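You operate a simulated robot arm through the tools that you are given. There is no shell and no other tool. Be economical: measure what you need, move in short steps, check, and stop when the job is done.

The job below is to be done with a simulated two-armed robot. You get a single attempt, and the scene is never put back.

Task
On the round end of the bar, fold the tea towel in half.

The check looks at the end state, three seconds after you hand in, the way a careful person would. Anything else that was tipped, shoved, dropped, spilled or broken makes it a failure. Flat cloth is picked up by pressing the open fingertips on it (5 to 10 N) and closing them slowly along it; thin cloth reads only 2 to 8 mm in the jaws.

Robot
Two 7-joint arms with two-finger parallel grippers on one trunk, on a base that drives. Base frame: it is fixed to the floor where the robot stands at the start and does not move with it; the origin is under the middle of the robot, x ahead of it, y to its left, z up. Lengths are in mm, angles in degrees, forces in N, time in s.
The left shoulder is at the start at [70, 134, 1051], the right one opposite. Places, roughly: round end of the bar [600, 0, 800]. Payload 1.57 kg a hand.
Tool frame (each hand has its own): the origin (TCP) lies between the finger pads and is the grasp point; the fingertips stand 30 mm ahead of it; z points along the fingers, y is the line along which they close. The gripper opens to 80 mm. The fingers are 17 mm wide and 12 mm thick; the gripper's body (40 by 82 mm) begins 80 mm behind the TCP.
Orientation is told as [roll, pitch, yaw] about the base's x, y, z axes, in that order, counted from this pose: with the fingers straight down and closing along the base's y, the tool's x points along the base's -x, its y along +y and its z along -z.

Tools
- The arms move only by the tool play_rows. It takes "left_targets", "right_targets" or both (then of equal length, played together; a hand with none holds still); each is a list of rows, each an object (a shift or turn left out is 0, a gripper value left out holds the last) with "travel": the shift along the tool's x, y, z in units of 200 mm (1.0 is 200 mm), a list of three; "angular": the turn, a rotation vector about the tool's x, y, z in units of 90 degrees (1.0 is 90 degrees), a list of three. In form: [{"travel": [x, y, z], "angular": [ax, ay, az]}, ...]. A call has 1 to 20 rows; each row is the pose to reach, as a shift and turn from the pose commanded when the call began, along the tool's axes at that moment. "left_jaw" and "right_jaw" are, for a hand that has rows, the closure in counts, from 0 (fully open) to 255 (shut), set as the call begins (left out, the last holds). A call with a number of a shift or a turn outside -1 to 1 is refused whole. A row lasts 0.2 s, in which the tool goes at most 50 mm and 8.6 degrees; a call with a longer step from one row to the next is refused whole, and so is a gripper value outside its range. Where a pose cannot be reached the arm comes as near as it can. A force on the tool above 40 N (or 10 N above the force at the start of the call, whichever is more), or a blocked arm, ends the call early, and 0.2 s more pass. Each finger travels about 153 mm/s and halts on what it meets, pressing with about 38 N; the grip force reading is that of the motor and also rises with nothing between the fingers. The clock runs only during rows and for 0.2 s after the last one: add rows that repeat a pose to give the fingers time. The reply holds the time, the measured pose of the TCP, the force on the tool along the base axes, the opening and the grip force, in the units named above and with some noise.
- Cameras (640 x 400 px; columns grow to the right, rows downward): "scene" is now at [123.1, -12.2, 1266.2]; the picture's right is [-0.09, -1.00, 0.00], its down [-0.73, 0.07, -0.69] and it looks along [0.68, -0.06, -0.73] (base axes); focal length 284 px, centre (320, 200). "left" rides on the left gripper at [72, 7, -122] in its tool frame; the picture's right is [-0.09, 1.00, 0.00], its down [-0.84, -0.08, -0.54] and it looks along [-0.54, -0.05, 0.84] (tool axes); focal length 238 px, centre (320, 200). "right" rides on the right gripper at [72, -7, -122] in its tool frame; the picture's right is [0.09, 1.00, 0.00], its down [-0.84, 0.08, -0.54] and it looks along [-0.54, 0.05, 0.84] (tool axes); focal length 238 px, centre (320, 200). There is no depth. A picture from a camera that has moved, and an enlarged one, comes with that camera's place and axes in the base frame and with its lens. The place of the scene camera against the robot may be out by one fixed shift of up to 18 mm in any direction.
- capture(camera): a new picture of that camera. It takes no simulated time.
- lift_body(by): slides the trunk up (or, below 0, down) by that many mm; the arms and the scene camera ride with it, the base frame stays. It gives what a move gives, with no picture.
- drive_base(legs): drives the robot by 1 to 6 legs, each [ahead, left, turn to the left] in mm, mm and degrees, along the robot's own axes; the way and the turn of a leg run together, so that a leg with both is an arc; at most 1500 mm and 180 degrees a leg. The arms and the cameras ride along, it lands a little off, and it stops where it bumps. It gives what a move gives.
- turn_head(pan, tilt): turns the head with the scene camera to pan (to the left, within 86 degrees either way) and tilt (down, from -29 to 69), counted from straight ahead of the robot. It gives what a move gives.
- zoom(camera, box): a new picture of the part [left, top, right, bottom] of that camera's present view, enlarged. It takes no simulated time.
- finish_job(): hands the job in; it is judged then, once.

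Work in short steps. Places have to be worked out from the pictures, the camera data and where the tool is seen: move nearer, look again, correct. Check each grasp and each placing, and mend what went wrong. You have 120 turns and 100 pictures in all, those below and enlarged ones among them. Open the grippers and draw the arms clear of the work before you hand the job in, unless the task says otherwise; then end with one line.

The tools are called after "Request:" by a JSON object that holds its "fn" and its "kwargs". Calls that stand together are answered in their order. play_rows: Moves the arms, as the interface text tells. Its arguments: {"type":"object","properties":{"left_targets":{"type":"array"},"left_jaw":{"type":"number"},"right_targets":{"type":"array"},"right_jaw":{"type":"number"}},"required":[]} The other tools are called the same way: lift_body (by) slides the trunk up or down; drive_base (legs) drives the base; turn_head (pan, tilt) turns the head that bears the scene camera; capture (camera) takes a picture; zoom (camera, box) takes an enlarged picture of a part of a camera's view; finish_job () hands the job in.

At the start:

```text
clock: 0.0
left_eef_pos: [503.8, 194.2, 964.7]
left_tool_rot: [0.0, 0.0, 0.1]
left_wrist_force: [0.2, 0.7, -0.2]
left_opening: 80.3
left_finger_force: 0.0
right_eef_pos: [448.7, -208.0, 940.1]
right_tool_rot: [0.0, 0.0, 0.0]
right_wrist_force: [-0.5, -0.3, 0.1]
right_opening: 80.0
right_finger_force: 0.1
trunk travel left (down, up): [-625.0, 315.0]
robot x, y, heading: [0.7, 2.4, -0.1]
head pan, tilt: [-5.4, 46.7]
```

scene: 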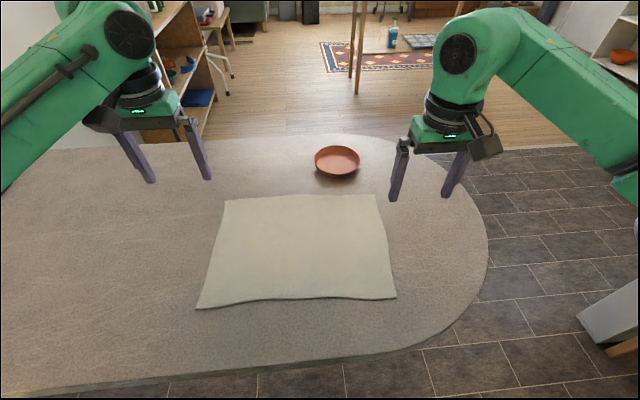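
right: 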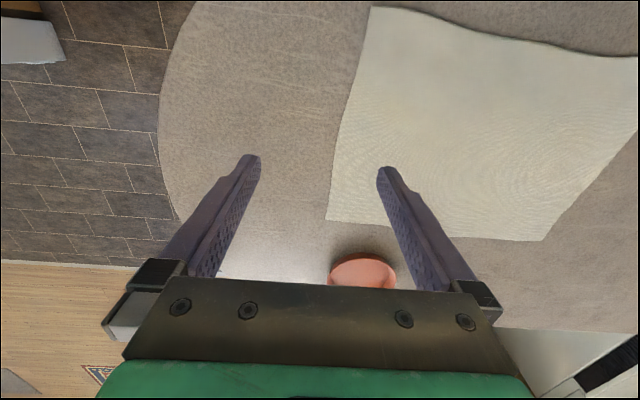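
left: 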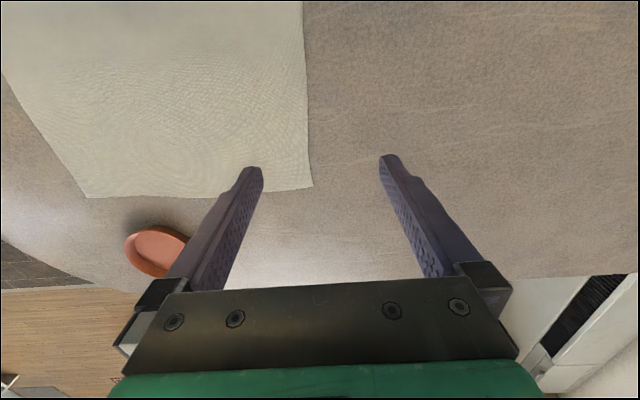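

The towel looks about 290 mm (x) by 395 mm (y), with corners near (657,192), (639,-209), (368,209) and (352,-185). I plan to lift the far corners and fold them toward the robot, but they are at the limit of reach. I'll look down to see how close the base is to the bar.

Request:
{"fn": "turn_head", "kwargs": {"pan": 0, "tilt": 69}}

Request:
{"fn": "capture", "kwargs": {"camera": "scene"}}

```text
clock: 0.9
left_eef_pos: [504.0, 194.1, 965.5]
left_tool_rot: [0.0, 0.0, 0.1]
left_wrist_force: [-1.0, 0.3, -0.5]
left_opening: 79.9
left_finger_force: 0.0
right_eef_pos: [448.4, -206.9, 939.2]
right_tool_rot: [-0.1, 0.0, 0.0]
right_wrist_force: [0.5, -0.2, 0.9]
right_opening: 80.3
right_finger_force: 0.1
trunk travel left (down, up): [-625.0, 315.0]
robot x, y, heading: [-1.4, 0.1, -0.1]
head pan, tilt: [0.0, 68.8]
```

```text
96 pictures are left
camera scene: at [99.5, -4.7, 1239.8], right [0.0, -1.0, 0.0], down [-0.93, 0.0, -0.36], along [0.36, 0.0, -0.93], focal length 284 px, centre (320, 200)
```

scene: 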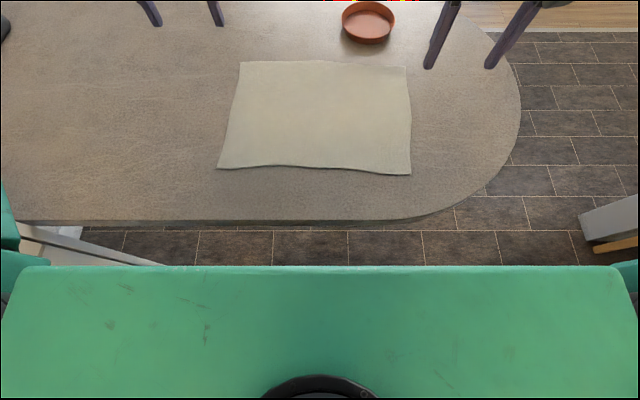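

The bar edge is at about x=261 and the torso front at about x=135, so there is clearance. I'll drive 70 mm ahead to bring the far corners comfortably within reach.

Request:
{"fn": "drive_base", "kwargs": {"legs": [[70, 0, 0]]}}

Request:
{"fn": "turn_head", "kwargs": {"pan": 0, "tilt": 50}}

Request:
{"fn": "capture", "kwargs": {"camera": "scene"}}

Request:
{"fn": "capture", "kwargs": {"camera": "left"}}

Request:
{"fn": "capture", "kwargs": {"camera": "right"}}

```text
clock: 1.9
left_eef_pos: [572.2, 193.0, 966.3]
left_tool_rot: [0.0, -0.1, 0.2]
left_wrist_force: [-0.4, 0.0, 0.4]
left_opening: 80.0
left_finger_force: 0.1
right_eef_pos: [518.1, -206.6, 939.1]
right_tool_rot: [0.0, 0.1, -0.1]
right_wrist_force: [0.5, -0.7, -0.7]
right_opening: 80.0
right_finger_force: 0.1
trunk travel left (down, up): [-625.0, 315.0]
robot x, y, heading: [67.9, 1.5, 0.4]
head pan, tilt: [0.0, 68.8]
```

```text
clock: 2.7
left_eef_pos: [572.5, 195.6, 965.6]
left_tool_rot: [0.0, 0.0, 0.0]
left_wrist_force: [0.3, 0.1, -0.8]
left_opening: 80.0
left_finger_force: 0.0
right_eef_pos: [517.6, -207.6, 940.3]
right_tool_rot: [-0.1, 0.0, 0.0]
right_wrist_force: [-0.6, 0.6, 0.0]
right_opening: 80.0
right_finger_force: 0.1
trunk travel left (down, up): [-625.0, 315.0]
robot x, y, heading: [67.4, -1.9, -0.1]
head pan, tilt: [0.0, 50.0]
```

```text
95 pictures are left
camera scene: at [189.7, -4.5, 1261.7], right [0.0, -1.0, 0.0], down [-0.77, 0.0, -0.64], along [0.64, 0.0, -0.77], focal length 284 px, centre (320, 200)
```

scene: 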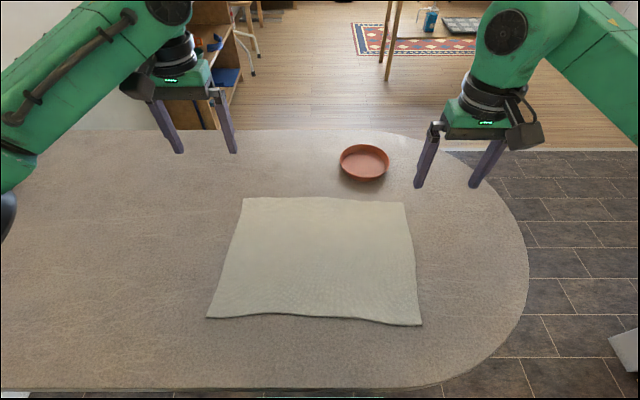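

```text
94 pictures are left
camera left: at [502.0, 202.0, 1087.4], right [0.09, 1.0, 0.0], down [0.84, -0.07, 0.54], along [0.54, -0.05, -0.84], focal length 238 px, centre (320, 200)
```

left: 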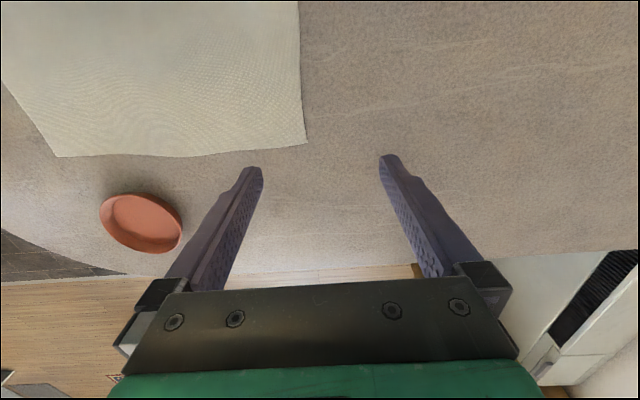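

```text
93 pictures are left
camera right: at [444.6, -213.1, 1061.3], right [-0.09, 1.0, 0.0], down [0.84, 0.08, 0.54], along [0.54, 0.05, -0.84], focal length 238 px, centre (320, 200)
```

right: 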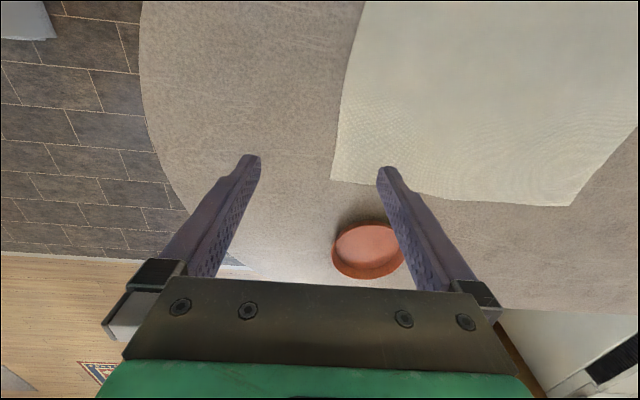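

The wrist cameras and the scene camera agree best if the surface is a bit higher than 717 or the scene camera is offset, so I'll find the height by touch. I'm moving both hands above the far corners with half-closed jaws, then looking again.

Request:
{"fn": "play_rows", "kwargs": {"left_targets": [{"travel": [-0.035, -0.07, 0.144]}, {"travel": [-0.07, -0.14, 0.288]}, {"travel": [-0.105, -0.205, 0.43]}, {"travel": [-0.14, -0.275, 0.575]}, {"travel": [-0.14, -0.275, 0.575]}], "right_targets": [{"travel": [-0.09, 0.072, 0.112]}, {"travel": [-0.18, 0.144, 0.225]}, {"travel": [-0.27, 0.216, 0.34]}, {"travel": [-0.36, 0.288, 0.45]}, {"travel": [-0.36, 0.288, 0.45]}], "left_jaw": 143, "right_jaw": 143}}

Request:
{"fn": "capture", "kwargs": {"camera": "left"}}

Request:
{"fn": "capture", "kwargs": {"camera": "right"}}

Request:
{"fn": "capture", "kwargs": {"camera": "scene"}}

```text
clock: 3.9
left_eef_pos: [600.7, 138.8, 848.3]
left_tool_rot: [-0.1, -0.2, 0.0]
left_wrist_force: [0.4, -0.3, 0.1]
left_opening: 35.1
left_finger_force: 0.2
right_eef_pos: [588.3, -150.9, 851.4]
right_tool_rot: [0.0, -0.2, 0.1]
right_wrist_force: [-0.6, 1.5, 0.2]
right_opening: 34.9
right_finger_force: 0.1
trunk travel left (down, up): [-625.0, 315.0]
robot x, y, heading: [67.4, 2.0, 0.1]
head pan, tilt: [0.0, 50.0]
```

```text
92 pictures are left
camera left: at [529.8, 146.2, 970.9], right [0.09, 1.0, 0.0], down [0.84, -0.08, 0.54], along [0.54, -0.05, -0.84], focal length 238 px, centre (320, 200)
```

left: 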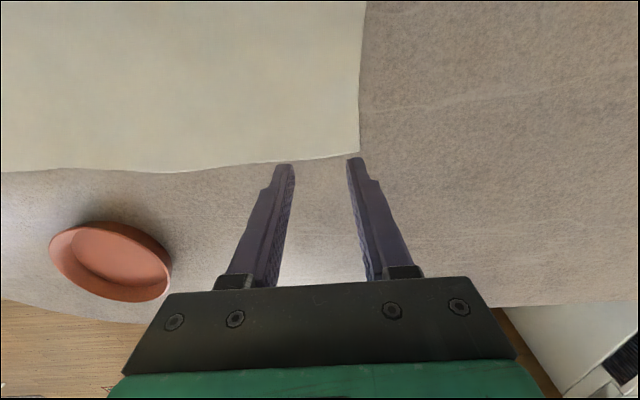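

```text
91 pictures are left
camera right: at [515.6, -156.0, 972.6], right [-0.09, 1.0, 0.0], down [0.84, 0.08, 0.54], along [0.54, 0.05, -0.84], focal length 238 px, centre (320, 200)
```

right: 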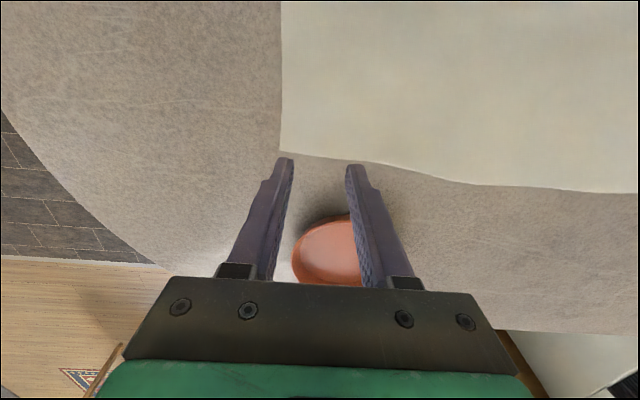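

```text
90 pictures are left
camera scene: at [188.9, -4.6, 1261.9], right [0.0, -1.0, 0.0], down [-0.77, 0.0, -0.64], along [0.64, 0.0, -0.77], focal length 284 px, centre (320, 200)
```

scene: 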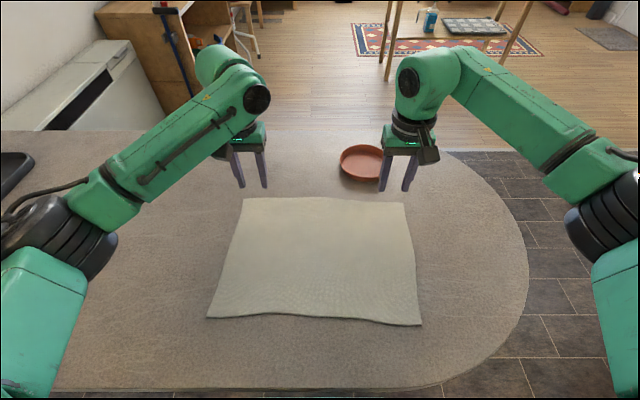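

Triangulating the corners from the two wrist views puts the surface at about z=770, with corners near (612,173) and (596,-184). I'll inset the hands and come down to about 12 mm above that, then look.

Request:
{"fn": "play_rows", "kwargs": {"left_targets": [{"travel": [0.045, 0.015, 0.09]}, {"travel": [0.045, 0.015, 0.18]}, {"travel": [0.045, 0.015, 0.18]}], "right_targets": [{"travel": [0.055, -0.005, 0.1]}, {"travel": [0.055, -0.005, 0.195]}, {"travel": [0.055, -0.005, 0.195]}]}}

Request:
{"fn": "capture", "kwargs": {"camera": "left"}}

Request:
{"fn": "capture", "kwargs": {"camera": "right"}}

```text
clock: 4.7
left_eef_pos: [591.5, 143.9, 815.0]
left_tool_rot: [0.0, 0.0, 0.2]
left_wrist_force: [0.0, -0.2, -0.4]
left_opening: 35.1
left_finger_force: 0.1
right_eef_pos: [578.2, -150.4, 813.0]
right_tool_rot: [0.0, 0.1, 0.0]
right_wrist_force: [0.1, -0.3, 0.2]
right_opening: 35.2
right_finger_force: 0.1
trunk travel left (down, up): [-625.0, 315.0]
robot x, y, heading: [67.1, 0.6, 0.1]
head pan, tilt: [0.0, 50.0]
```

```text
89 pictures are left
camera left: at [520.7, 150.9, 935.9], right [0.09, 1.0, 0.0], down [0.84, -0.07, 0.54], along [0.54, -0.05, -0.84], focal length 238 px, centre (320, 200)
```

left: 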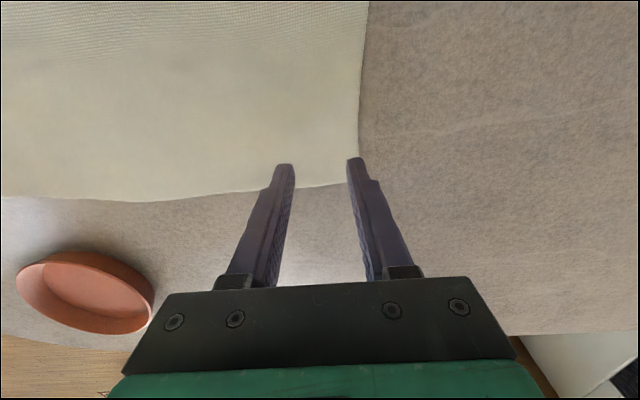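

```text
88 pictures are left
camera right: at [505.7, -157.0, 933.4], right [-0.09, 1.0, 0.0], down [0.84, 0.08, 0.54], along [0.54, 0.05, -0.84], focal length 238 px, centre (320, 200)
```

right: 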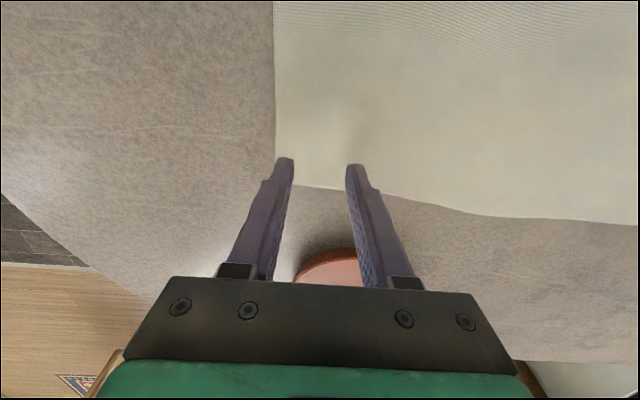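

The corner estimates hold at (614,173) and (597,-183), with the surface near 770. I'll narrow the jaws to about 28 mm, shift the left hand 4 mm inward and go down gently.

Request:
{"fn": "play_rows", "kwargs": {"left_targets": [{"travel": [0, -0.02, 0.02]}, {"travel": [0, -0.02, 0.04]}, {"travel": [0, -0.02, 0.06]}, {"travel": [0, -0.02, 0.06]}], "right_targets": [{"travel": [0, 0, 0.02]}, {"travel": [0, 0, 0.035]}, {"travel": [0, 0, 0.05]}, {"travel": [0, 0, 0.05]}], "left_jaw": 166, "right_jaw": 166}}

```text
clock: 5.7
left_eef_pos: [591.8, 140.1, 801.9]
left_tool_rot: [0.1, 0.0, 0.2]
left_wrist_force: [-1.1, 0.0, 0.2]
left_opening: 27.7
left_finger_force: 0.0
right_eef_pos: [579.8, -149.4, 801.5]
right_tool_rot: [0.0, 0.0, -0.1]
right_wrist_force: [-0.5, -0.4, 0.5]
right_opening: 27.9
right_finger_force: 0.1
trunk travel left (down, up): [-625.0, 315.0]
robot x, y, heading: [68.0, 1.1, 0.1]
head pan, tilt: [0.0, 50.0]
```

No contact yet, so I'll go down another 6 mm in small steps.

Request:
{"fn": "play_rows", "kwargs": {"left_targets": [{"travel": [0, 0, 0.01]}, {"travel": [0, 0, 0.02]}, {"travel": [0, 0, 0.03]}, {"travel": [0, 0, 0.03]}], "right_targets": [{"travel": [0, 0, 0.01]}, {"travel": [0, 0, 0.02]}, {"travel": [0, 0, 0.03]}, {"travel": [0, 0, 0.03]}]}}

Request:
{"fn": "zoom", "kwargs": {"camera": "left", "box": [220, 100, 420, 225]}}

```text
clock: 6.7
left_eef_pos: [589.7, 138.8, 797.0]
left_tool_rot: [-0.2, -0.2, 0.1]
left_wrist_force: [0.1, 1.0, 2.6]
left_opening: 27.7
left_finger_force: 0.1
right_eef_pos: [578.9, -148.8, 799.7]
right_tool_rot: [0.1, -0.5, 0.0]
right_wrist_force: [5.2, -2.6, 25.4]
right_opening: 28.0
right_finger_force: 0.3
trunk travel left (down, up): [-625.0, 315.0]
robot x, y, heading: [71.8, 1.0, 0.2]
head pan, tilt: [0.0, 50.0]
```

```text
3.20 times, centred on (320, 162) of left
camera zoom: at [519.0, 146.5, 920.1], right [0.09, 1.0, 0.0], down [0.84, -0.07, 0.54], along [0.54, -0.05, -0.84], focal length 763 px, centre (320, 320)
```

zoom: 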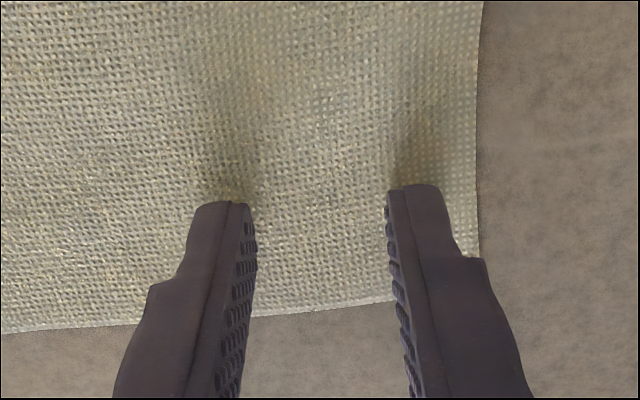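

The right hand reads 25 N, too much, and the left is just touching at 2.6 N. I'm easing the right hand up 3 mm and the left down 1 mm.

Request:
{"fn": "play_rows", "kwargs": {"left_targets": [{"travel": [0, 0, 0.005]}, {"travel": [0, 0, 0.005]}], "right_targets": [{"travel": [0, 0, -0.014]}, {"travel": [0, 0, -0.014]}]}}

Request:
{"fn": "zoom", "kwargs": {"camera": "right", "box": [220, 100, 420, 225]}}

```text
clock: 7.3
left_eef_pos: [588.8, 139.2, 798.7]
left_tool_rot: [0.0, -0.3, 0.2]
left_wrist_force: [-1.6, 0.1, 13.8]
left_opening: 27.8
left_finger_force: 0.1
right_eef_pos: [575.7, -149.2, 797.5]
right_tool_rot: [0.0, -0.2, 0.0]
right_wrist_force: [1.2, 0.3, 9.0]
right_opening: 27.9
right_finger_force: 0.1
trunk travel left (down, up): [-625.0, 315.0]
robot x, y, heading: [70.8, 0.4, 0.0]
head pan, tilt: [0.0, 50.0]
```

```text
3.20 times, centred on (320, 162) of right
camera zoom: at [502.8, -155.8, 919.8], right [-0.09, 1.0, 0.0], down [0.84, 0.08, 0.54], along [0.54, 0.05, -0.84], focal length 763 px, centre (320, 320)
```

zoom: 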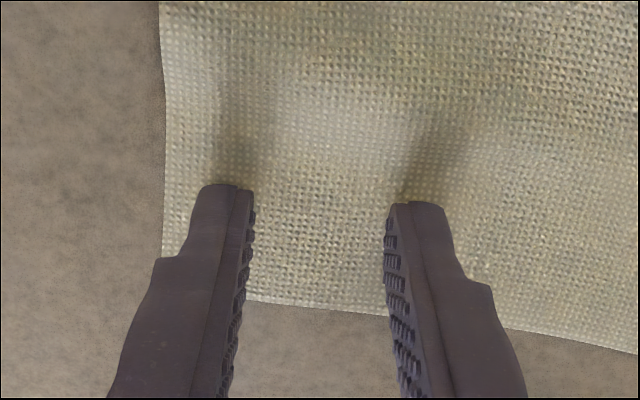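

The right hand is good at 9 N. I'll ease the left slightly and begin closing in small steps.

Request:
{"fn": "play_rows", "kwargs": {"left_targets": [{"travel": [0, 0, -0.004]}, {"travel": [0, 0, -0.004]}], "right_targets": [{"travel": [0, 0, 0]}, {"travel": [0, 0, 0]}], "left_jaw": 182, "right_jaw": 182}}

Request:
{"fn": "play_rows", "kwargs": {"left_targets": [{"travel": [0, 0, 0]}, {"travel": [0, 0, 0]}], "right_targets": [{"travel": [0, 0, 0]}, {"travel": [0, 0, 0]}], "left_jaw": 200, "right_jaw": 200}}

Request:
{"fn": "zoom", "kwargs": {"camera": "left", "box": [220, 100, 420, 225]}}

Request:
{"fn": "zoom", "kwargs": {"camera": "right", "box": [220, 100, 420, 225]}}

```text
clock: 7.9
left_eef_pos: [590.4, 138.7, 798.9]
left_tool_rot: [0.0, -0.2, 0.2]
left_wrist_force: [1.4, -1.7, 12.9]
left_opening: 20.9
left_finger_force: 0.1
right_eef_pos: [576.6, -149.2, 798.7]
right_tool_rot: [0.1, -0.1, 0.0]
right_wrist_force: [0.0, 0.7, 5.0]
right_opening: 22.3
right_finger_force: 0.0
trunk travel left (down, up): [-625.0, 315.0]
robot x, y, heading: [69.1, -0.9, -0.2]
head pan, tilt: [0.0, 50.0]
```

```text
clock: 8.5
left_eef_pos: [590.0, 137.8, 799.4]
left_tool_rot: [-0.1, -0.2, 0.0]
left_wrist_force: [-0.7, -1.0, 15.3]
left_opening: 16.0
left_finger_force: 0.0
right_eef_pos: [576.7, -149.8, 798.9]
right_tool_rot: [0.0, -0.1, 0.0]
right_wrist_force: [0.5, 0.6, 2.4]
right_opening: 17.3
right_finger_force: 0.1
trunk travel left (down, up): [-625.0, 315.0]
robot x, y, heading: [68.1, -1.6, 0.2]
head pan, tilt: [0.0, 50.0]
```

```text
3.20 times, centred on (320, 162) of left
camera zoom: at [519.0, 145.3, 919.8], right [0.09, 1.0, 0.0], down [0.84, -0.08, 0.54], along [0.54, -0.05, -0.84], focal length 763 px, centre (320, 320)
```

zoom: 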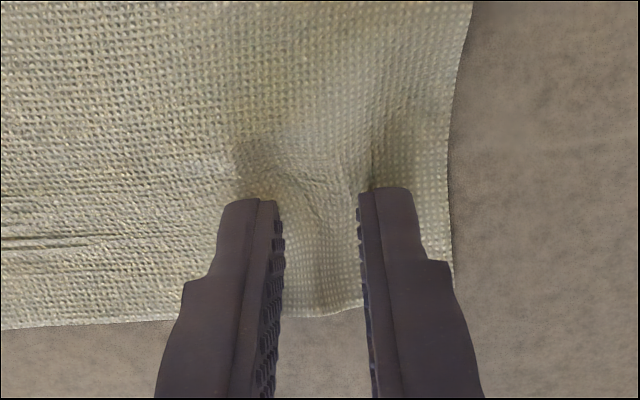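

```text
3.20 times, centred on (320, 162) of right
camera zoom: at [503.4, -156.9, 919.9], right [-0.09, 1.0, 0.0], down [0.84, 0.08, 0.54], along [0.54, 0.05, -0.84], focal length 763 px, centre (320, 320)
```

zoom: 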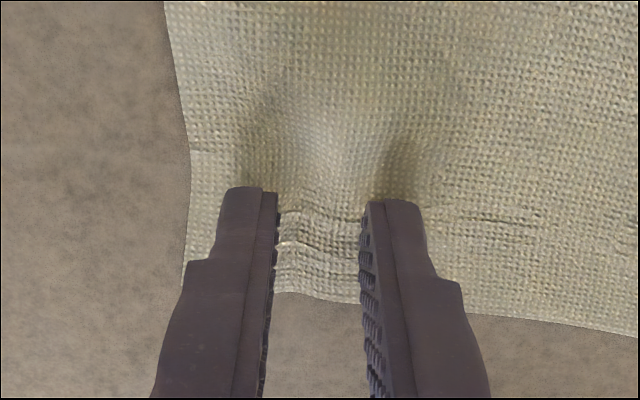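

Both hands are gathering a ridge. Right pressure has dropped to 2.4 N, so I'll lower that hand 1 mm and keep closing.

Request:
{"fn": "play_rows", "kwargs": {"left_targets": [{"travel": [0, 0, -0.002]}, {"travel": [0, 0, -0.002]}], "right_targets": [{"travel": [0, 0, 0.006]}, {"travel": [0, 0, 0.006]}], "left_jaw": 218, "right_jaw": 216}}

Request:
{"fn": "play_rows", "kwargs": {"left_targets": [{"travel": [0, 0, 0]}, {"travel": [0, 0, 0]}], "right_targets": [{"travel": [0, 0, 0]}, {"travel": [0, 0, 0]}], "left_jaw": 236, "right_jaw": 234}}

Request:
{"fn": "play_rows", "kwargs": {"left_targets": [{"travel": [0, 0, 0]}, {"travel": [0, 0, 0]}, {"travel": [0, 0, 0]}], "right_targets": [{"travel": [0, 0, 0]}, {"travel": [0, 0, 0]}, {"travel": [0, 0, 0]}], "left_jaw": 255, "right_jaw": 255}}

Request:
{"fn": "zoom", "kwargs": {"camera": "left", "box": [220, 100, 420, 225]}}

Request:
{"fn": "zoom", "kwargs": {"camera": "right", "box": [220, 100, 420, 225]}}

```text
clock: 9.1
left_eef_pos: [590.2, 138.2, 797.9]
left_tool_rot: [0.0, -0.1, 0.0]
left_wrist_force: [2.3, -2.6, 11.1]
left_opening: 10.4
left_finger_force: 0.1
right_eef_pos: [577.0, -149.2, 798.2]
right_tool_rot: [0.2, -0.2, 0.1]
right_wrist_force: [-0.1, 0.1, 11.6]
right_opening: 11.2
right_finger_force: 0.1
trunk travel left (down, up): [-625.0, 315.0]
robot x, y, heading: [68.7, 1.0, 0.0]
head pan, tilt: [0.0, 50.0]
```

```text
clock: 9.7
left_eef_pos: [589.7, 138.0, 798.1]
left_tool_rot: [-0.1, -0.1, 0.1]
left_wrist_force: [0.1, -1.0, 8.3]
left_opening: 4.9
left_finger_force: 0.1
right_eef_pos: [576.9, -151.1, 799.1]
right_tool_rot: [0.0, -0.2, 0.0]
right_wrist_force: [0.9, -0.2, 14.2]
right_opening: 4.8
right_finger_force: 0.1
trunk travel left (down, up): [-625.0, 315.0]
robot x, y, heading: [69.6, -4.0, 0.0]
head pan, tilt: [0.0, 50.0]
```

```text
clock: 10.5
left_eef_pos: [589.8, 139.0, 798.7]
left_tool_rot: [0.0, -0.1, 0.1]
left_wrist_force: [-0.1, -0.4, 4.8]
left_opening: 1.9
left_finger_force: 23.7
right_eef_pos: [577.1, -149.9, 798.2]
right_tool_rot: [0.1, -0.2, 0.0]
right_wrist_force: [1.3, -2.5, 19.1]
right_opening: 0.1
right_finger_force: 21.9
trunk travel left (down, up): [-625.0, 315.0]
robot x, y, heading: [67.1, -0.0, 0.1]
head pan, tilt: [0.0, 50.0]
```

```text
3.20 times, centred on (320, 162) of left
camera zoom: at [518.4, 146.0, 920.0], right [0.09, 1.0, 0.0], down [0.84, -0.07, 0.54], along [0.54, -0.05, -0.84], focal length 763 px, centre (320, 320)
```

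zoom: 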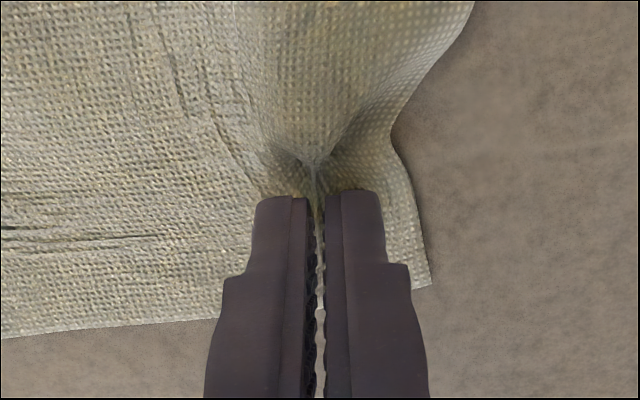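

```text
3.20 times, centred on (320, 162) of right
camera zoom: at [503.1, -156.3, 919.5], right [-0.09, 1.0, 0.0], down [0.83, 0.08, 0.55], along [0.54, 0.05, -0.84], focal length 763 px, centre (320, 320)
```

zoom: 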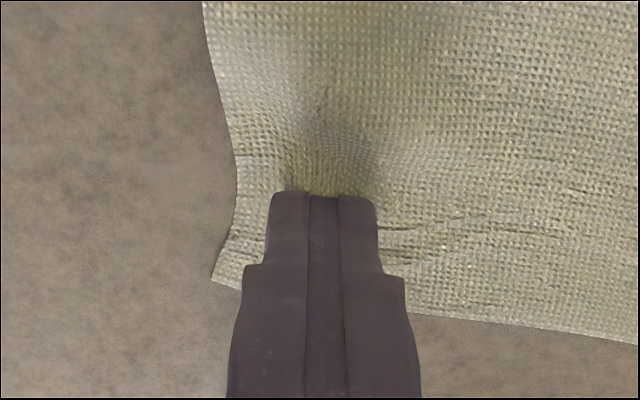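

The left hand has a ridge in its jaws (1.9 mm), but the right jaws closed empty. I'll reopen the right hand wider in place, which re-spreads the cloth, and try again.

Request:
{"fn": "play_rows", "kwargs": {"right_targets": [{"travel": [0, 0, -0.006]}, {"travel": [0, 0, -0.006]}, {"travel": [0, 0, -0.006]}], "right_jaw": 150}}

Request:
{"fn": "zoom", "kwargs": {"camera": "right", "box": [220, 100, 420, 225]}}

```text
clock: 11.3
left_eef_pos: [589.6, 137.0, 798.1]
left_tool_rot: [-0.1, -0.2, 0.2]
left_wrist_force: [-1.3, -1.8, 7.3]
left_opening: 2.0
left_finger_force: 23.5
right_eef_pos: [577.1, -149.1, 799.3]
right_tool_rot: [0.1, -0.1, 0.1]
right_wrist_force: [-0.6, 3.8, 7.3]
right_opening: 29.1
right_finger_force: 0.1
trunk travel left (down, up): [-625.0, 315.0]
robot x, y, heading: [65.0, 3.3, 0.0]
head pan, tilt: [0.0, 50.0]
```

```text
3.20 times, centred on (320, 162) of right
camera zoom: at [503.2, -156.2, 919.7], right [-0.09, 1.0, 0.0], down [0.84, 0.08, 0.54], along [0.54, 0.05, -0.84], focal length 763 px, centre (320, 320)
```

zoom: 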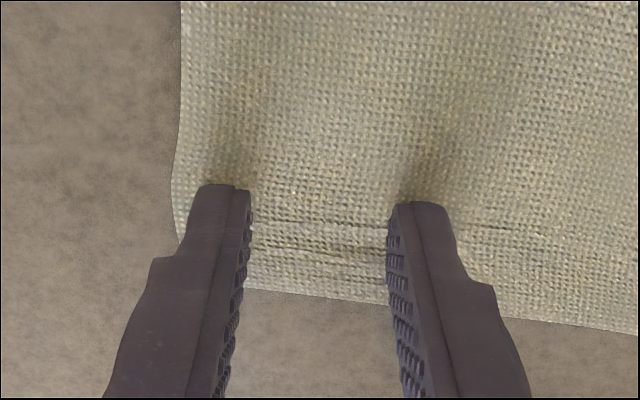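

I'll shift the right hand 7 mm inward (lift, move, press) so the outer finger sits well on the cloth.

Request:
{"fn": "play_rows", "kwargs": {"right_targets": [{"travel": [0, 0, -0.04]}, {"travel": [0, 0.035, -0.04]}, {"travel": [0, 0.035, -0.02]}, {"travel": [0, 0.035, -0.005]}, {"travel": [0, 0.035, 0.004]}, {"travel": [0, 0.035, 0.004]}], "right_jaw": 150}}

Request:
{"fn": "play_rows", "kwargs": {"right_targets": [{"travel": [0, 0, 0]}, {"travel": [0, 0, 0]}], "right_jaw": 170}}

```text
clock: 12.7
left_eef_pos: [589.8, 138.4, 798.3]
left_tool_rot: [0.0, -0.1, 0.1]
left_wrist_force: [1.6, 0.3, 10.2]
left_opening: 2.0
left_finger_force: 23.5
right_eef_pos: [576.7, -144.6, 797.8]
right_tool_rot: [0.0, -0.1, 0.0]
right_wrist_force: [-1.0, -1.3, 8.9]
right_opening: 33.5
right_finger_force: 0.6
trunk travel left (down, up): [-625.0, 315.0]
robot x, y, heading: [71.6, -2.1, 0.0]
head pan, tilt: [0.0, 50.0]
```

```text
clock: 13.3
left_eef_pos: [590.2, 137.8, 798.5]
left_tool_rot: [-0.1, -0.1, 0.0]
left_wrist_force: [1.8, -1.0, 9.9]
left_opening: 2.0
left_finger_force: 23.4
right_eef_pos: [577.2, -142.2, 798.4]
right_tool_rot: [0.0, -0.1, 0.1]
right_wrist_force: [1.0, 2.3, 12.6]
right_opening: 25.3
right_finger_force: 0.1
trunk travel left (down, up): [-625.0, 315.0]
robot x, y, heading: [69.6, 2.6, 0.1]
head pan, tilt: [0.0, 50.0]
```

Force is about 12 N and steady, so I'll keep closing in small steps.

Request:
{"fn": "play_rows", "kwargs": {"right_targets": [{"travel": [0, 0, 0]}, {"travel": [0, 0, 0]}], "right_jaw": 186}}

Request:
{"fn": "play_rows", "kwargs": {"right_targets": [{"travel": [0, 0, 0]}, {"travel": [0, 0, 0]}], "right_jaw": 202}}

Request:
{"fn": "zoom", "kwargs": {"camera": "right", "box": [220, 100, 420, 225]}}

```text
clock: 13.9
left_eef_pos: [590.9, 137.7, 798.3]
left_tool_rot: [0.0, -0.2, 0.0]
left_wrist_force: [1.4, -1.6, 8.5]
left_opening: 2.0
left_finger_force: 23.8
right_eef_pos: [577.0, -143.6, 797.5]
right_tool_rot: [0.0, -0.3, 0.0]
right_wrist_force: [0.6, 2.1, 13.9]
right_opening: 20.5
right_finger_force: 0.1
trunk travel left (down, up): [-625.0, 315.0]
robot x, y, heading: [69.3, -0.8, 0.3]
head pan, tilt: [0.0, 50.0]
```

```text
clock: 14.5
left_eef_pos: [590.1, 138.9, 798.3]
left_tool_rot: [-0.1, -0.1, 0.1]
left_wrist_force: [0.9, -2.3, 7.7]
left_opening: 2.0
left_finger_force: 23.5
right_eef_pos: [576.3, -142.5, 797.0]
right_tool_rot: [0.0, -0.2, 0.0]
right_wrist_force: [0.6, 1.3, 14.8]
right_opening: 15.2
right_finger_force: 0.1
trunk travel left (down, up): [-625.0, 315.0]
robot x, y, heading: [69.3, 2.2, 0.1]
head pan, tilt: [0.0, 50.0]
```

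```text
3.20 times, centred on (320, 162) of right
camera zoom: at [503.3, -149.0, 919.6], right [-0.09, 1.0, 0.0], down [0.83, 0.08, 0.55], along [0.54, 0.05, -0.84], focal length 763 px, centre (320, 320)
```

zoom: 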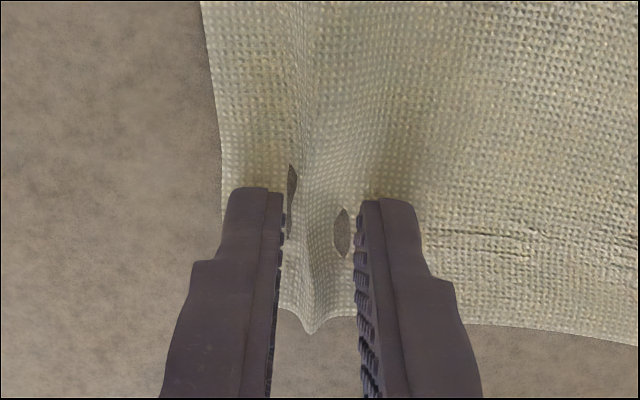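

A clear ridge is standing between the right fingers, so I'll finish closing.

Request:
{"fn": "play_rows", "kwargs": {"right_targets": [{"travel": [0, 0, 0]}, {"travel": [0, 0, 0]}], "right_jaw": 220}}

Request:
{"fn": "play_rows", "kwargs": {"right_targets": [{"travel": [0, 0, 0]}, {"travel": [0, 0, 0]}], "right_jaw": 238}}

Request:
{"fn": "play_rows", "kwargs": {"right_targets": [{"travel": [0, 0, 0]}, {"travel": [0, 0, 0]}, {"travel": [0, 0, 0]}], "right_jaw": 255}}

Request:
{"fn": "zoom", "kwargs": {"camera": "right", "box": [220, 100, 420, 225]}}

```text
clock: 15.1
left_eef_pos: [589.2, 139.1, 798.2]
left_tool_rot: [-0.1, -0.1, 0.1]
left_wrist_force: [0.2, -1.4, 6.4]
left_opening: 1.9
left_finger_force: 23.3
right_eef_pos: [577.2, -142.2, 798.4]
right_tool_rot: [0.0, -0.3, 0.1]
right_wrist_force: [0.4, 1.2, 16.5]
right_opening: 9.4
right_finger_force: 0.0
trunk travel left (down, up): [-625.0, 315.0]
robot x, y, heading: [69.1, 0.2, 0.3]
head pan, tilt: [0.0, 50.0]
```

```text
clock: 15.7
left_eef_pos: [589.7, 138.1, 799.1]
left_tool_rot: [-0.1, -0.2, 0.1]
left_wrist_force: [0.4, -1.8, 6.2]
left_opening: 1.8
left_finger_force: 23.4
right_eef_pos: [576.8, -142.6, 798.0]
right_tool_rot: [0.0, -0.2, 0.0]
right_wrist_force: [0.7, 1.8, 17.1]
right_opening: 4.7
right_finger_force: 0.1
trunk travel left (down, up): [-625.0, 315.0]
robot x, y, heading: [65.7, 0.4, 0.3]
head pan, tilt: [0.0, 50.0]
```

```text
clock: 16.5
left_eef_pos: [589.5, 138.1, 798.5]
left_tool_rot: [0.0, -0.2, 0.1]
left_wrist_force: [1.4, -0.7, 4.6]
left_opening: 2.1
left_finger_force: 23.3
right_eef_pos: [577.1, -142.6, 798.0]
right_tool_rot: [0.0, -0.2, 0.0]
right_wrist_force: [0.1, -0.7, 16.9]
right_opening: 1.9
right_finger_force: 23.8
trunk travel left (down, up): [-625.0, 315.0]
robot x, y, heading: [70.4, 0.4, 0.1]
head pan, tilt: [0.0, 50.0]
```

```text
3.20 times, centred on (320, 162) of right
camera zoom: at [503.2, -149.3, 919.5], right [-0.09, 1.0, 0.0], down [0.83, 0.08, 0.55], along [0.54, 0.05, -0.84], focal length 763 px, centre (320, 320)
```

zoom: 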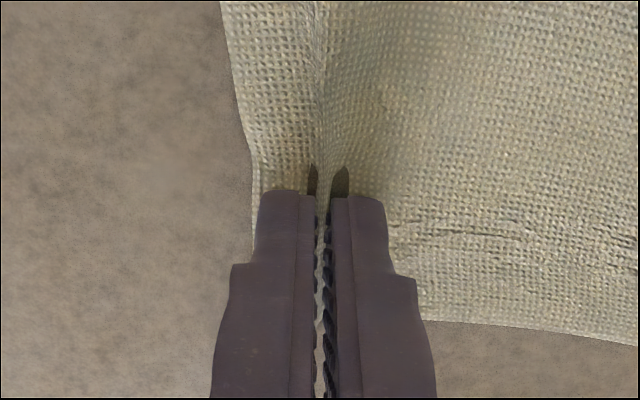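

Both hands now hold the far edge at 1.9–2.0 mm. The near corners should be about (347,191) and (336,-165), so I'll swing both grips on an arc toward the robot while tilting the fingers slightly forward. First part only, then check.

Request:
{"fn": "play_rows", "kwargs": {"left_targets": [{"travel": [0.0068, 0.004, -0.082], "angular": [0, -0.018, 0]}, {"travel": [0.027, 0.008, -0.162], "angular": [0, -0.036, 0]}, {"travel": [0.06, 0.012, -0.238], "angular": [0, -0.053, 0]}, {"travel": [0.105, 0.0165, -0.309], "angular": [0, -0.07, 0]}, {"travel": [0.161, 0.021, -0.371], "angular": [0, -0.09, 0]}, {"travel": [0.161, 0.021, -0.371], "angular": [0, -0.09, 0]}], "right_targets": [{"travel": [0.0068, 0.004, -0.082], "angular": [0, -0.018, 0]}, {"travel": [0.027, 0.008, -0.162], "angular": [0, -0.036, 0]}, {"travel": [0.06, 0.012, -0.238], "angular": [0, -0.053, 0]}, {"travel": [0.105, 0.0165, -0.309], "angular": [0, -0.07, 0]}, {"travel": [0.161, 0.021, -0.371], "angular": [0, -0.09, 0]}, {"travel": [0.161, 0.021, -0.371], "angular": [0, -0.09, 0]}]}}

Request:
{"fn": "capture", "kwargs": {"camera": "scene"}}

Request:
{"fn": "capture", "kwargs": {"camera": "right"}}

```text
clock: 17.9
left_eef_pos: [559.5, 142.4, 871.9]
left_tool_rot: [0.0, -8.1, 0.2]
left_wrist_force: [-0.1, -1.5, -0.4]
left_opening: 1.9
left_finger_force: 23.4
right_eef_pos: [547.5, -140.3, 870.3]
right_tool_rot: [0.0, -8.0, -0.1]
right_wrist_force: [0.8, 1.6, -0.2]
right_opening: 2.0
right_finger_force: 24.0
trunk travel left (down, up): [-625.0, 315.0]
robot x, y, heading: [69.8, 0.9, 0.3]
head pan, tilt: [0.0, 50.0]
```

```text
78 pictures are left
camera scene: at [190.9, -4.6, 1261.6], right [0.0, -1.0, 0.0], down [-0.77, 0.0, -0.64], along [0.64, 0.0, -0.77], focal length 284 px, centre (320, 200)
```

scene: 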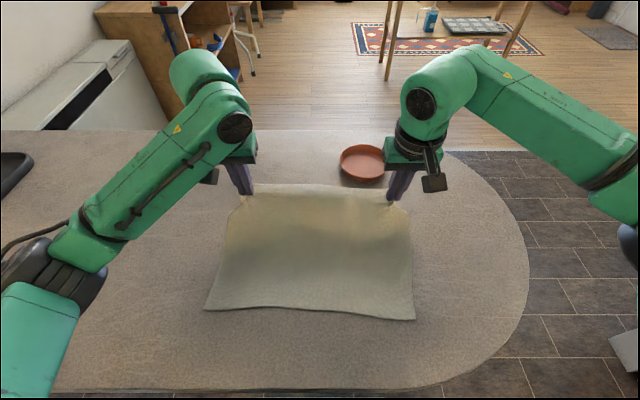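

```text
77 pictures are left
camera right: at [457.3, -146.3, 980.6], right [-0.09, 1.0, -0.01], down [0.75, 0.08, 0.65], along [0.65, 0.05, -0.76], focal length 238 px, centre (320, 200)
```

right: 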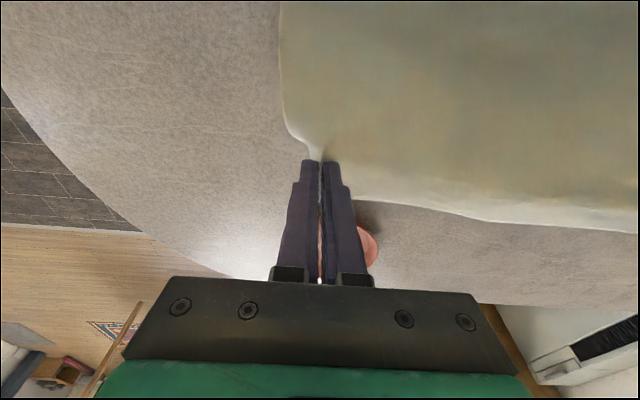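

Both ends lift cleanly. I'll continue the arc over the top, tilting the fingers to about 27°.

Request:
{"fn": "play_rows", "kwargs": {"left_targets": [{"travel": [0.0665, 0.004, -0.065], "angular": [0, -0.021, 0]}, {"travel": [0.144, 0.008, -0.122], "angular": [0, -0.042, 0]}, {"travel": [0.234, 0.012, -0.165], "angular": [0, -0.063, 0]}, {"travel": [0.325, 0.0165, -0.198], "angular": [0, -0.084, 0]}, {"travel": [0.424, 0.0205, -0.217], "angular": [0, -0.105, 0]}, {"travel": [0.518, 0.025, -0.225], "angular": [0, -0.126, 0]}, {"travel": [0.62, 0.029, -0.22], "angular": [0, -0.147, 0]}, {"travel": [0.714, 0.033, -0.203], "angular": [0, -0.168, 0]}, {"travel": [0.804, 0.037, -0.17], "angular": [0, -0.189, 0]}, {"travel": [0.886, 0.041, -0.126], "angular": [0, -0.21, 0]}, {"travel": [0.886, 0.041, -0.126], "angular": [0, -0.21, 0]}], "right_targets": [{"travel": [0.0665, 0.004, -0.065], "angular": [0, -0.021, 0]}, {"travel": [0.144, 0.008, -0.122], "angular": [0, -0.042, 0]}, {"travel": [0.234, 0.012, -0.165], "angular": [0, -0.063, 0]}, {"travel": [0.325, 0.0165, -0.198], "angular": [0, -0.084, 0]}, {"travel": [0.424, 0.0205, -0.217], "angular": [0, -0.105, 0]}, {"travel": [0.518, 0.025, -0.225], "angular": [0, -0.126, 0]}, {"travel": [0.62, 0.029, -0.22], "angular": [0, -0.147, 0]}, {"travel": [0.714, 0.033, -0.203], "angular": [0, -0.168, 0]}, {"travel": [0.804, 0.037, -0.17], "angular": [0, -0.189, 0]}, {"travel": [0.886, 0.041, -0.126], "angular": [0, -0.21, 0]}, {"travel": [0.886, 0.041, -0.126], "angular": [0, -0.21, 0]}]}}

Request:
{"fn": "capture", "kwargs": {"camera": "scene"}}

Request:
{"fn": "capture", "kwargs": {"camera": "left"}}

Request:
{"fn": "capture", "kwargs": {"camera": "right"}}

```text
clock: 20.3
left_eef_pos: [463.4, 126.7, 835.2]
left_tool_rot: [-0.1, -27.1, 0.2]
left_wrist_force: [0.7, 0.6, -0.5]
left_opening: 1.9
left_finger_force: 23.7
left hand out of reach, approached as far as the arm can: row 6, 7, 8, 9, 10, 11
right_eef_pos: [391.1, -132.4, 886.5]
right_tool_rot: [0.0, -24.2, -0.1]
right_wrist_force: [0.0, 0.1, -0.8]
right_opening: 2.0
right_finger_force: 23.7
right hand out of reach, approached as far as the arm can: row 9, 10, 11
trunk travel left (down, up): [-625.0, 315.0]
robot x, y, heading: [73.1, 5.8, 0.1]
head pan, tilt: [0.0, 50.0]
```

```text
76 pictures are left
camera scene: at [189.9, -4.6, 1261.8], right [0.0, -1.0, 0.0], down [-0.77, 0.0, -0.64], along [0.64, 0.0, -0.77], focal length 284 px, centre (320, 200)
```

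scene: 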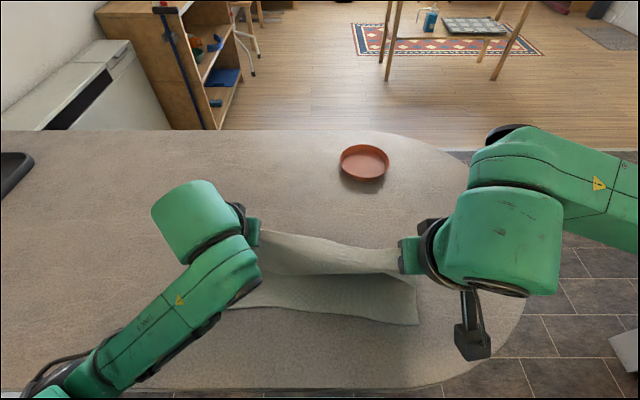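

```text
75 pictures are left
camera left: at [345.0, 134.3, 909.9], right [0.08, 1.0, 0.04], down [0.5, -0.08, 0.86], along [0.86, -0.05, -0.5], focal length 238 px, centre (320, 200)
```

left: 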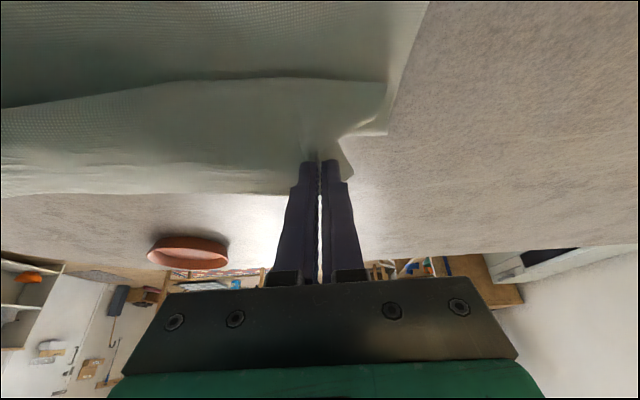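

```text
74 pictures are left
camera right: at [274.9, -138.6, 967.7], right [-0.08, 1.0, -0.04], down [0.54, 0.08, 0.84], along [0.84, 0.05, -0.55], focal length 238 px, centre (320, 200)
```

right: 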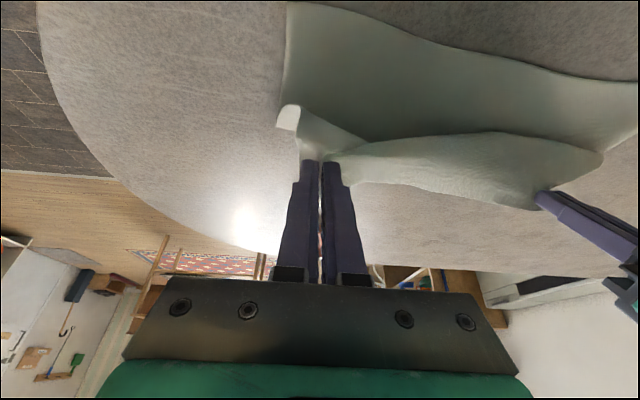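

With the tilt the arms ran short of reach near the body, and the left stopped at x=463. I'll raise the left hand by about 50 mm and see how the command frame behaves, then back the base away, which carries both hands along.

Request:
{"fn": "play_rows", "kwargs": {"left_targets": [{"travel": [-0.04, 0, -0.08], "angular": [0, 0.03, 0]}, {"travel": [-0.08, 0, -0.16], "angular": [0, 0.06, 0]}, {"travel": [-0.113, 0, -0.223], "angular": [0, 0.09, 0]}, {"travel": [-0.113, 0, -0.223], "angular": [0, 0.09, 0]}]}}

```text
clock: 21.3
left_eef_pos: [462.1, 127.2, 882.9]
left_tool_rot: [-0.1, -18.7, 0.5]
left_wrist_force: [-0.2, -1.0, 0.3]
left_opening: 1.7
left_finger_force: 23.7
left hand out of reach, approached as far as the arm can: row 1, 2, 3
right_eef_pos: [391.4, -132.6, 887.6]
right_tool_rot: [0.0, -24.2, 0.0]
right_wrist_force: [0.4, -0.4, 0.2]
right_opening: 2.1
right_finger_force: 22.9
trunk travel left (down, up): [-625.0, 315.0]
robot x, y, heading: [72.2, -0.7, -0.1]
head pan, tilt: [0.0, 50.0]
```

The left hand is back up at z=883. I'm bringing the right forward to match and restoring the left's y.

Request:
{"fn": "play_rows", "kwargs": {"left_targets": [{"travel": [0, 0.03, 0]}, {"travel": [0, 0.06, 0]}, {"travel": [0, 0.08, 0]}, {"travel": [0, 0.08, 0]}], "right_targets": [{"travel": [-0.084, 0, 0.045], "angular": [0, 0.02, 0]}, {"travel": [-0.168, 0, 0.09], "angular": [0, 0.04, 0]}, {"travel": [-0.252, 0, 0.135], "angular": [0, 0.06, 0]}, {"travel": [-0.252, 0, 0.135], "angular": [0, 0.06, 0]}]}}

Request:
{"fn": "capture", "kwargs": {"camera": "scene"}}

```text
clock: 22.3
left_eef_pos: [465.6, 140.9, 882.9]
left_tool_rot: [0.0, -18.7, 0.4]
left_wrist_force: [-0.7, 0.4, 0.2]
left_opening: 1.8
left_finger_force: 23.1
left hand out of reach, approached as far as the arm can: row 1, 2, 3, 4
right_eef_pos: [449.4, -131.9, 883.8]
right_tool_rot: [0.0, -21.5, 0.1]
right_wrist_force: [0.5, -0.3, 0.8]
right_opening: 2.1
right_finger_force: 23.6
trunk travel left (down, up): [-625.0, 315.0]
robot x, y, heading: [70.1, 5.0, 0.0]
head pan, tilt: [0.0, 50.0]
```

```text
73 pictures are left
camera scene: at [189.7, -4.5, 1261.8], right [0.0, -1.0, 0.0], down [-0.77, 0.0, -0.64], along [0.64, 0.0, -0.77], focal length 284 px, centre (320, 200)
```

scene: 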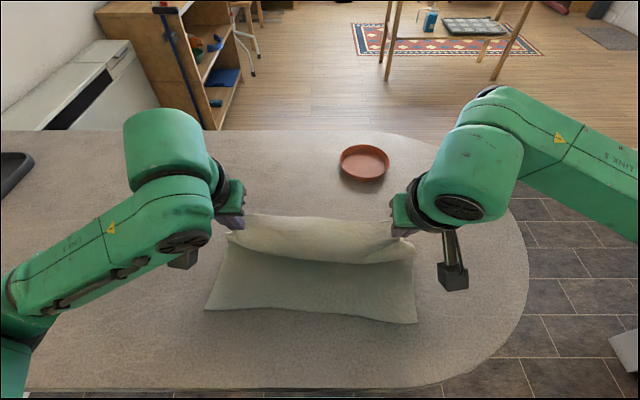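

Both ends are level and the near edge hasn't moved. I'll back the base 50 mm so the hands and towel edge come back together.

Request:
{"fn": "drive_base", "kwargs": {"legs": [[-50, 5, 0]]}}

Request:
{"fn": "play_rows", "kwargs": {"left_targets": [{"travel": [-0.03, 0.01, 0.06]}, {"travel": [-0.06, 0.02, 0.12]}, {"travel": [-0.07, 0.03, 0.19]}, {"travel": [-0.07, 0.03, 0.19]}], "right_targets": [{"travel": [-0.03, 0, 0.06]}, {"travel": [-0.06, 0, 0.12]}, {"travel": [-0.07, 0, 0.19]}, {"travel": [-0.07, 0, 0.19]}]}}

Request:
{"fn": "capture", "kwargs": {"camera": "scene"}}

```text
clock: 23.2
left_eef_pos: [416.7, 147.0, 882.6]
left_tool_rot: [-0.1, -18.6, 0.5]
left_wrist_force: [0.5, 0.0, -0.6]
left_opening: 2.0
left_finger_force: 23.3
right_eef_pos: [399.9, -126.9, 884.0]
right_tool_rot: [0.0, -21.5, 0.2]
right_wrist_force: [-0.1, 0.4, 0.2]
right_opening: 2.0
right_finger_force: 23.7
trunk travel left (down, up): [-625.0, 315.0]
robot x, y, heading: [17.3, 5.3, -0.1]
head pan, tilt: [0.0, 50.0]
```

```text
clock: 24.2
left_eef_pos: [441.3, 152.2, 852.2]
left_tool_rot: [-0.2, -18.7, 0.6]
left_wrist_force: [-0.2, -1.6, -0.7]
left_opening: 2.1
left_finger_force: 23.5
right_eef_pos: [428.4, -126.2, 852.8]
right_tool_rot: [-0.1, -21.6, 0.1]
right_wrist_force: [0.2, 0.3, 0.5]
right_opening: 2.1
right_finger_force: 23.0
trunk travel left (down, up): [-625.0, 315.0]
robot x, y, heading: [21.2, 3.3, 0.1]
head pan, tilt: [0.0, 50.0]
```

```text
72 pictures are left
camera scene: at [139.8, 0.3, 1261.8], right [0.0, -1.0, 0.0], down [-0.77, 0.0, -0.64], along [0.64, 0.0, -0.77], focal length 284 px, centre (320, 200)
```

scene: 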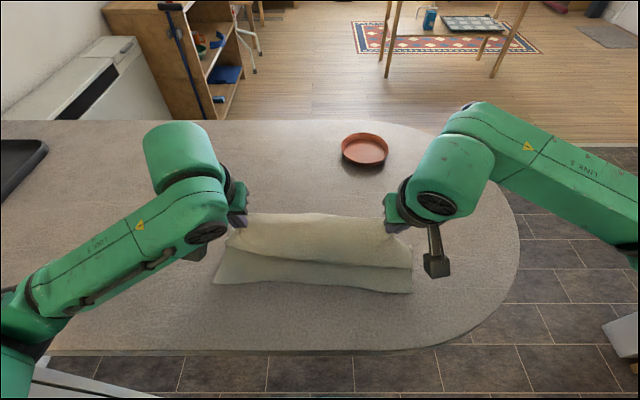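

The edge is held about 55 mm above the cloth. I'll back up a further 95 mm to bring it over the near edge and then check.

Request:
{"fn": "drive_base", "kwargs": {"legs": [[-95, 0, 0]]}}

Request:
{"fn": "capture", "kwargs": {"camera": "scene"}}

Request:
{"fn": "capture", "kwargs": {"camera": "left"}}

Request:
{"fn": "capture", "kwargs": {"camera": "right"}}

```text
clock: 25.3
left_eef_pos: [348.7, 152.1, 851.3]
left_tool_rot: [-0.1, -18.7, 0.5]
left_wrist_force: [0.0, -1.1, 0.8]
left_opening: 2.0
left_finger_force: 23.7
right_eef_pos: [335.3, -127.4, 853.7]
right_tool_rot: [0.0, -21.7, 0.2]
right_wrist_force: [0.2, 1.0, 0.3]
right_opening: 2.0
right_finger_force: 23.7
trunk travel left (down, up): [-625.0, 315.0]
robot x, y, heading: [-71.2, 5.8, -0.0]
head pan, tilt: [0.0, 50.0]
```

```text
71 pictures are left
camera scene: at [46.8, 0.2, 1261.8], right [0.0, -1.0, 0.0], down [-0.77, 0.0, -0.64], along [0.64, 0.0, -0.77], focal length 284 px, centre (320, 200)
```

scene: 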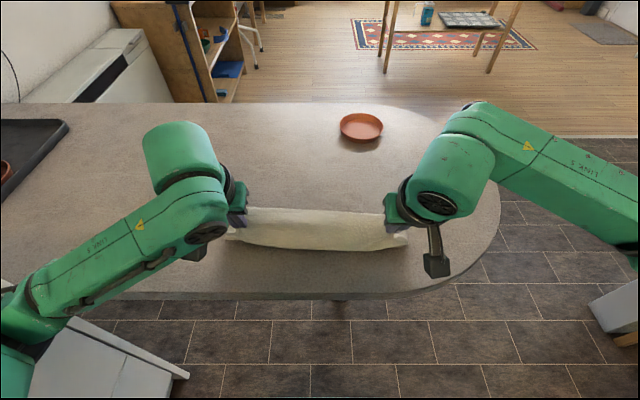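

```text
70 pictures are left
camera left: at [243.0, 159.9, 944.4], right [0.08, 1.0, 0.03], down [0.62, -0.07, 0.78], along [0.78, -0.04, -0.62], focal length 238 px, centre (320, 200)
```

left: 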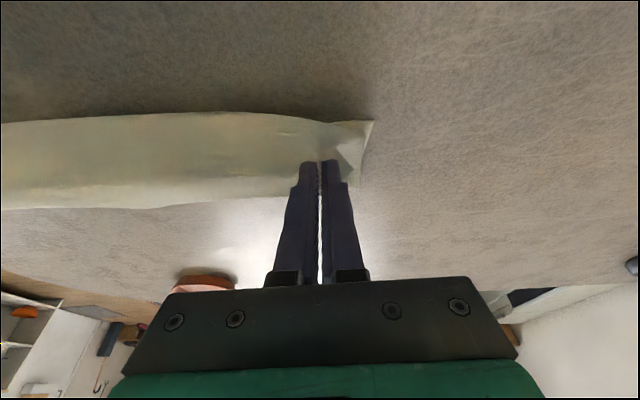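

```text
69 pictures are left
camera right: at [222.2, -133.6, 939.9], right [-0.09, 1.0, -0.03], down [0.58, 0.08, 0.81], along [0.81, 0.05, -0.58], focal length 238 px, centre (320, 200)
```

right: 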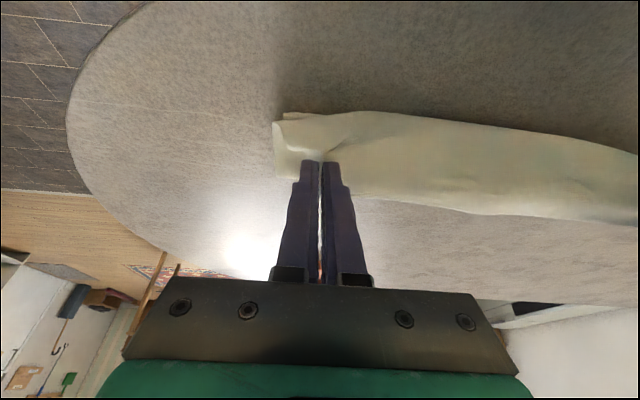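

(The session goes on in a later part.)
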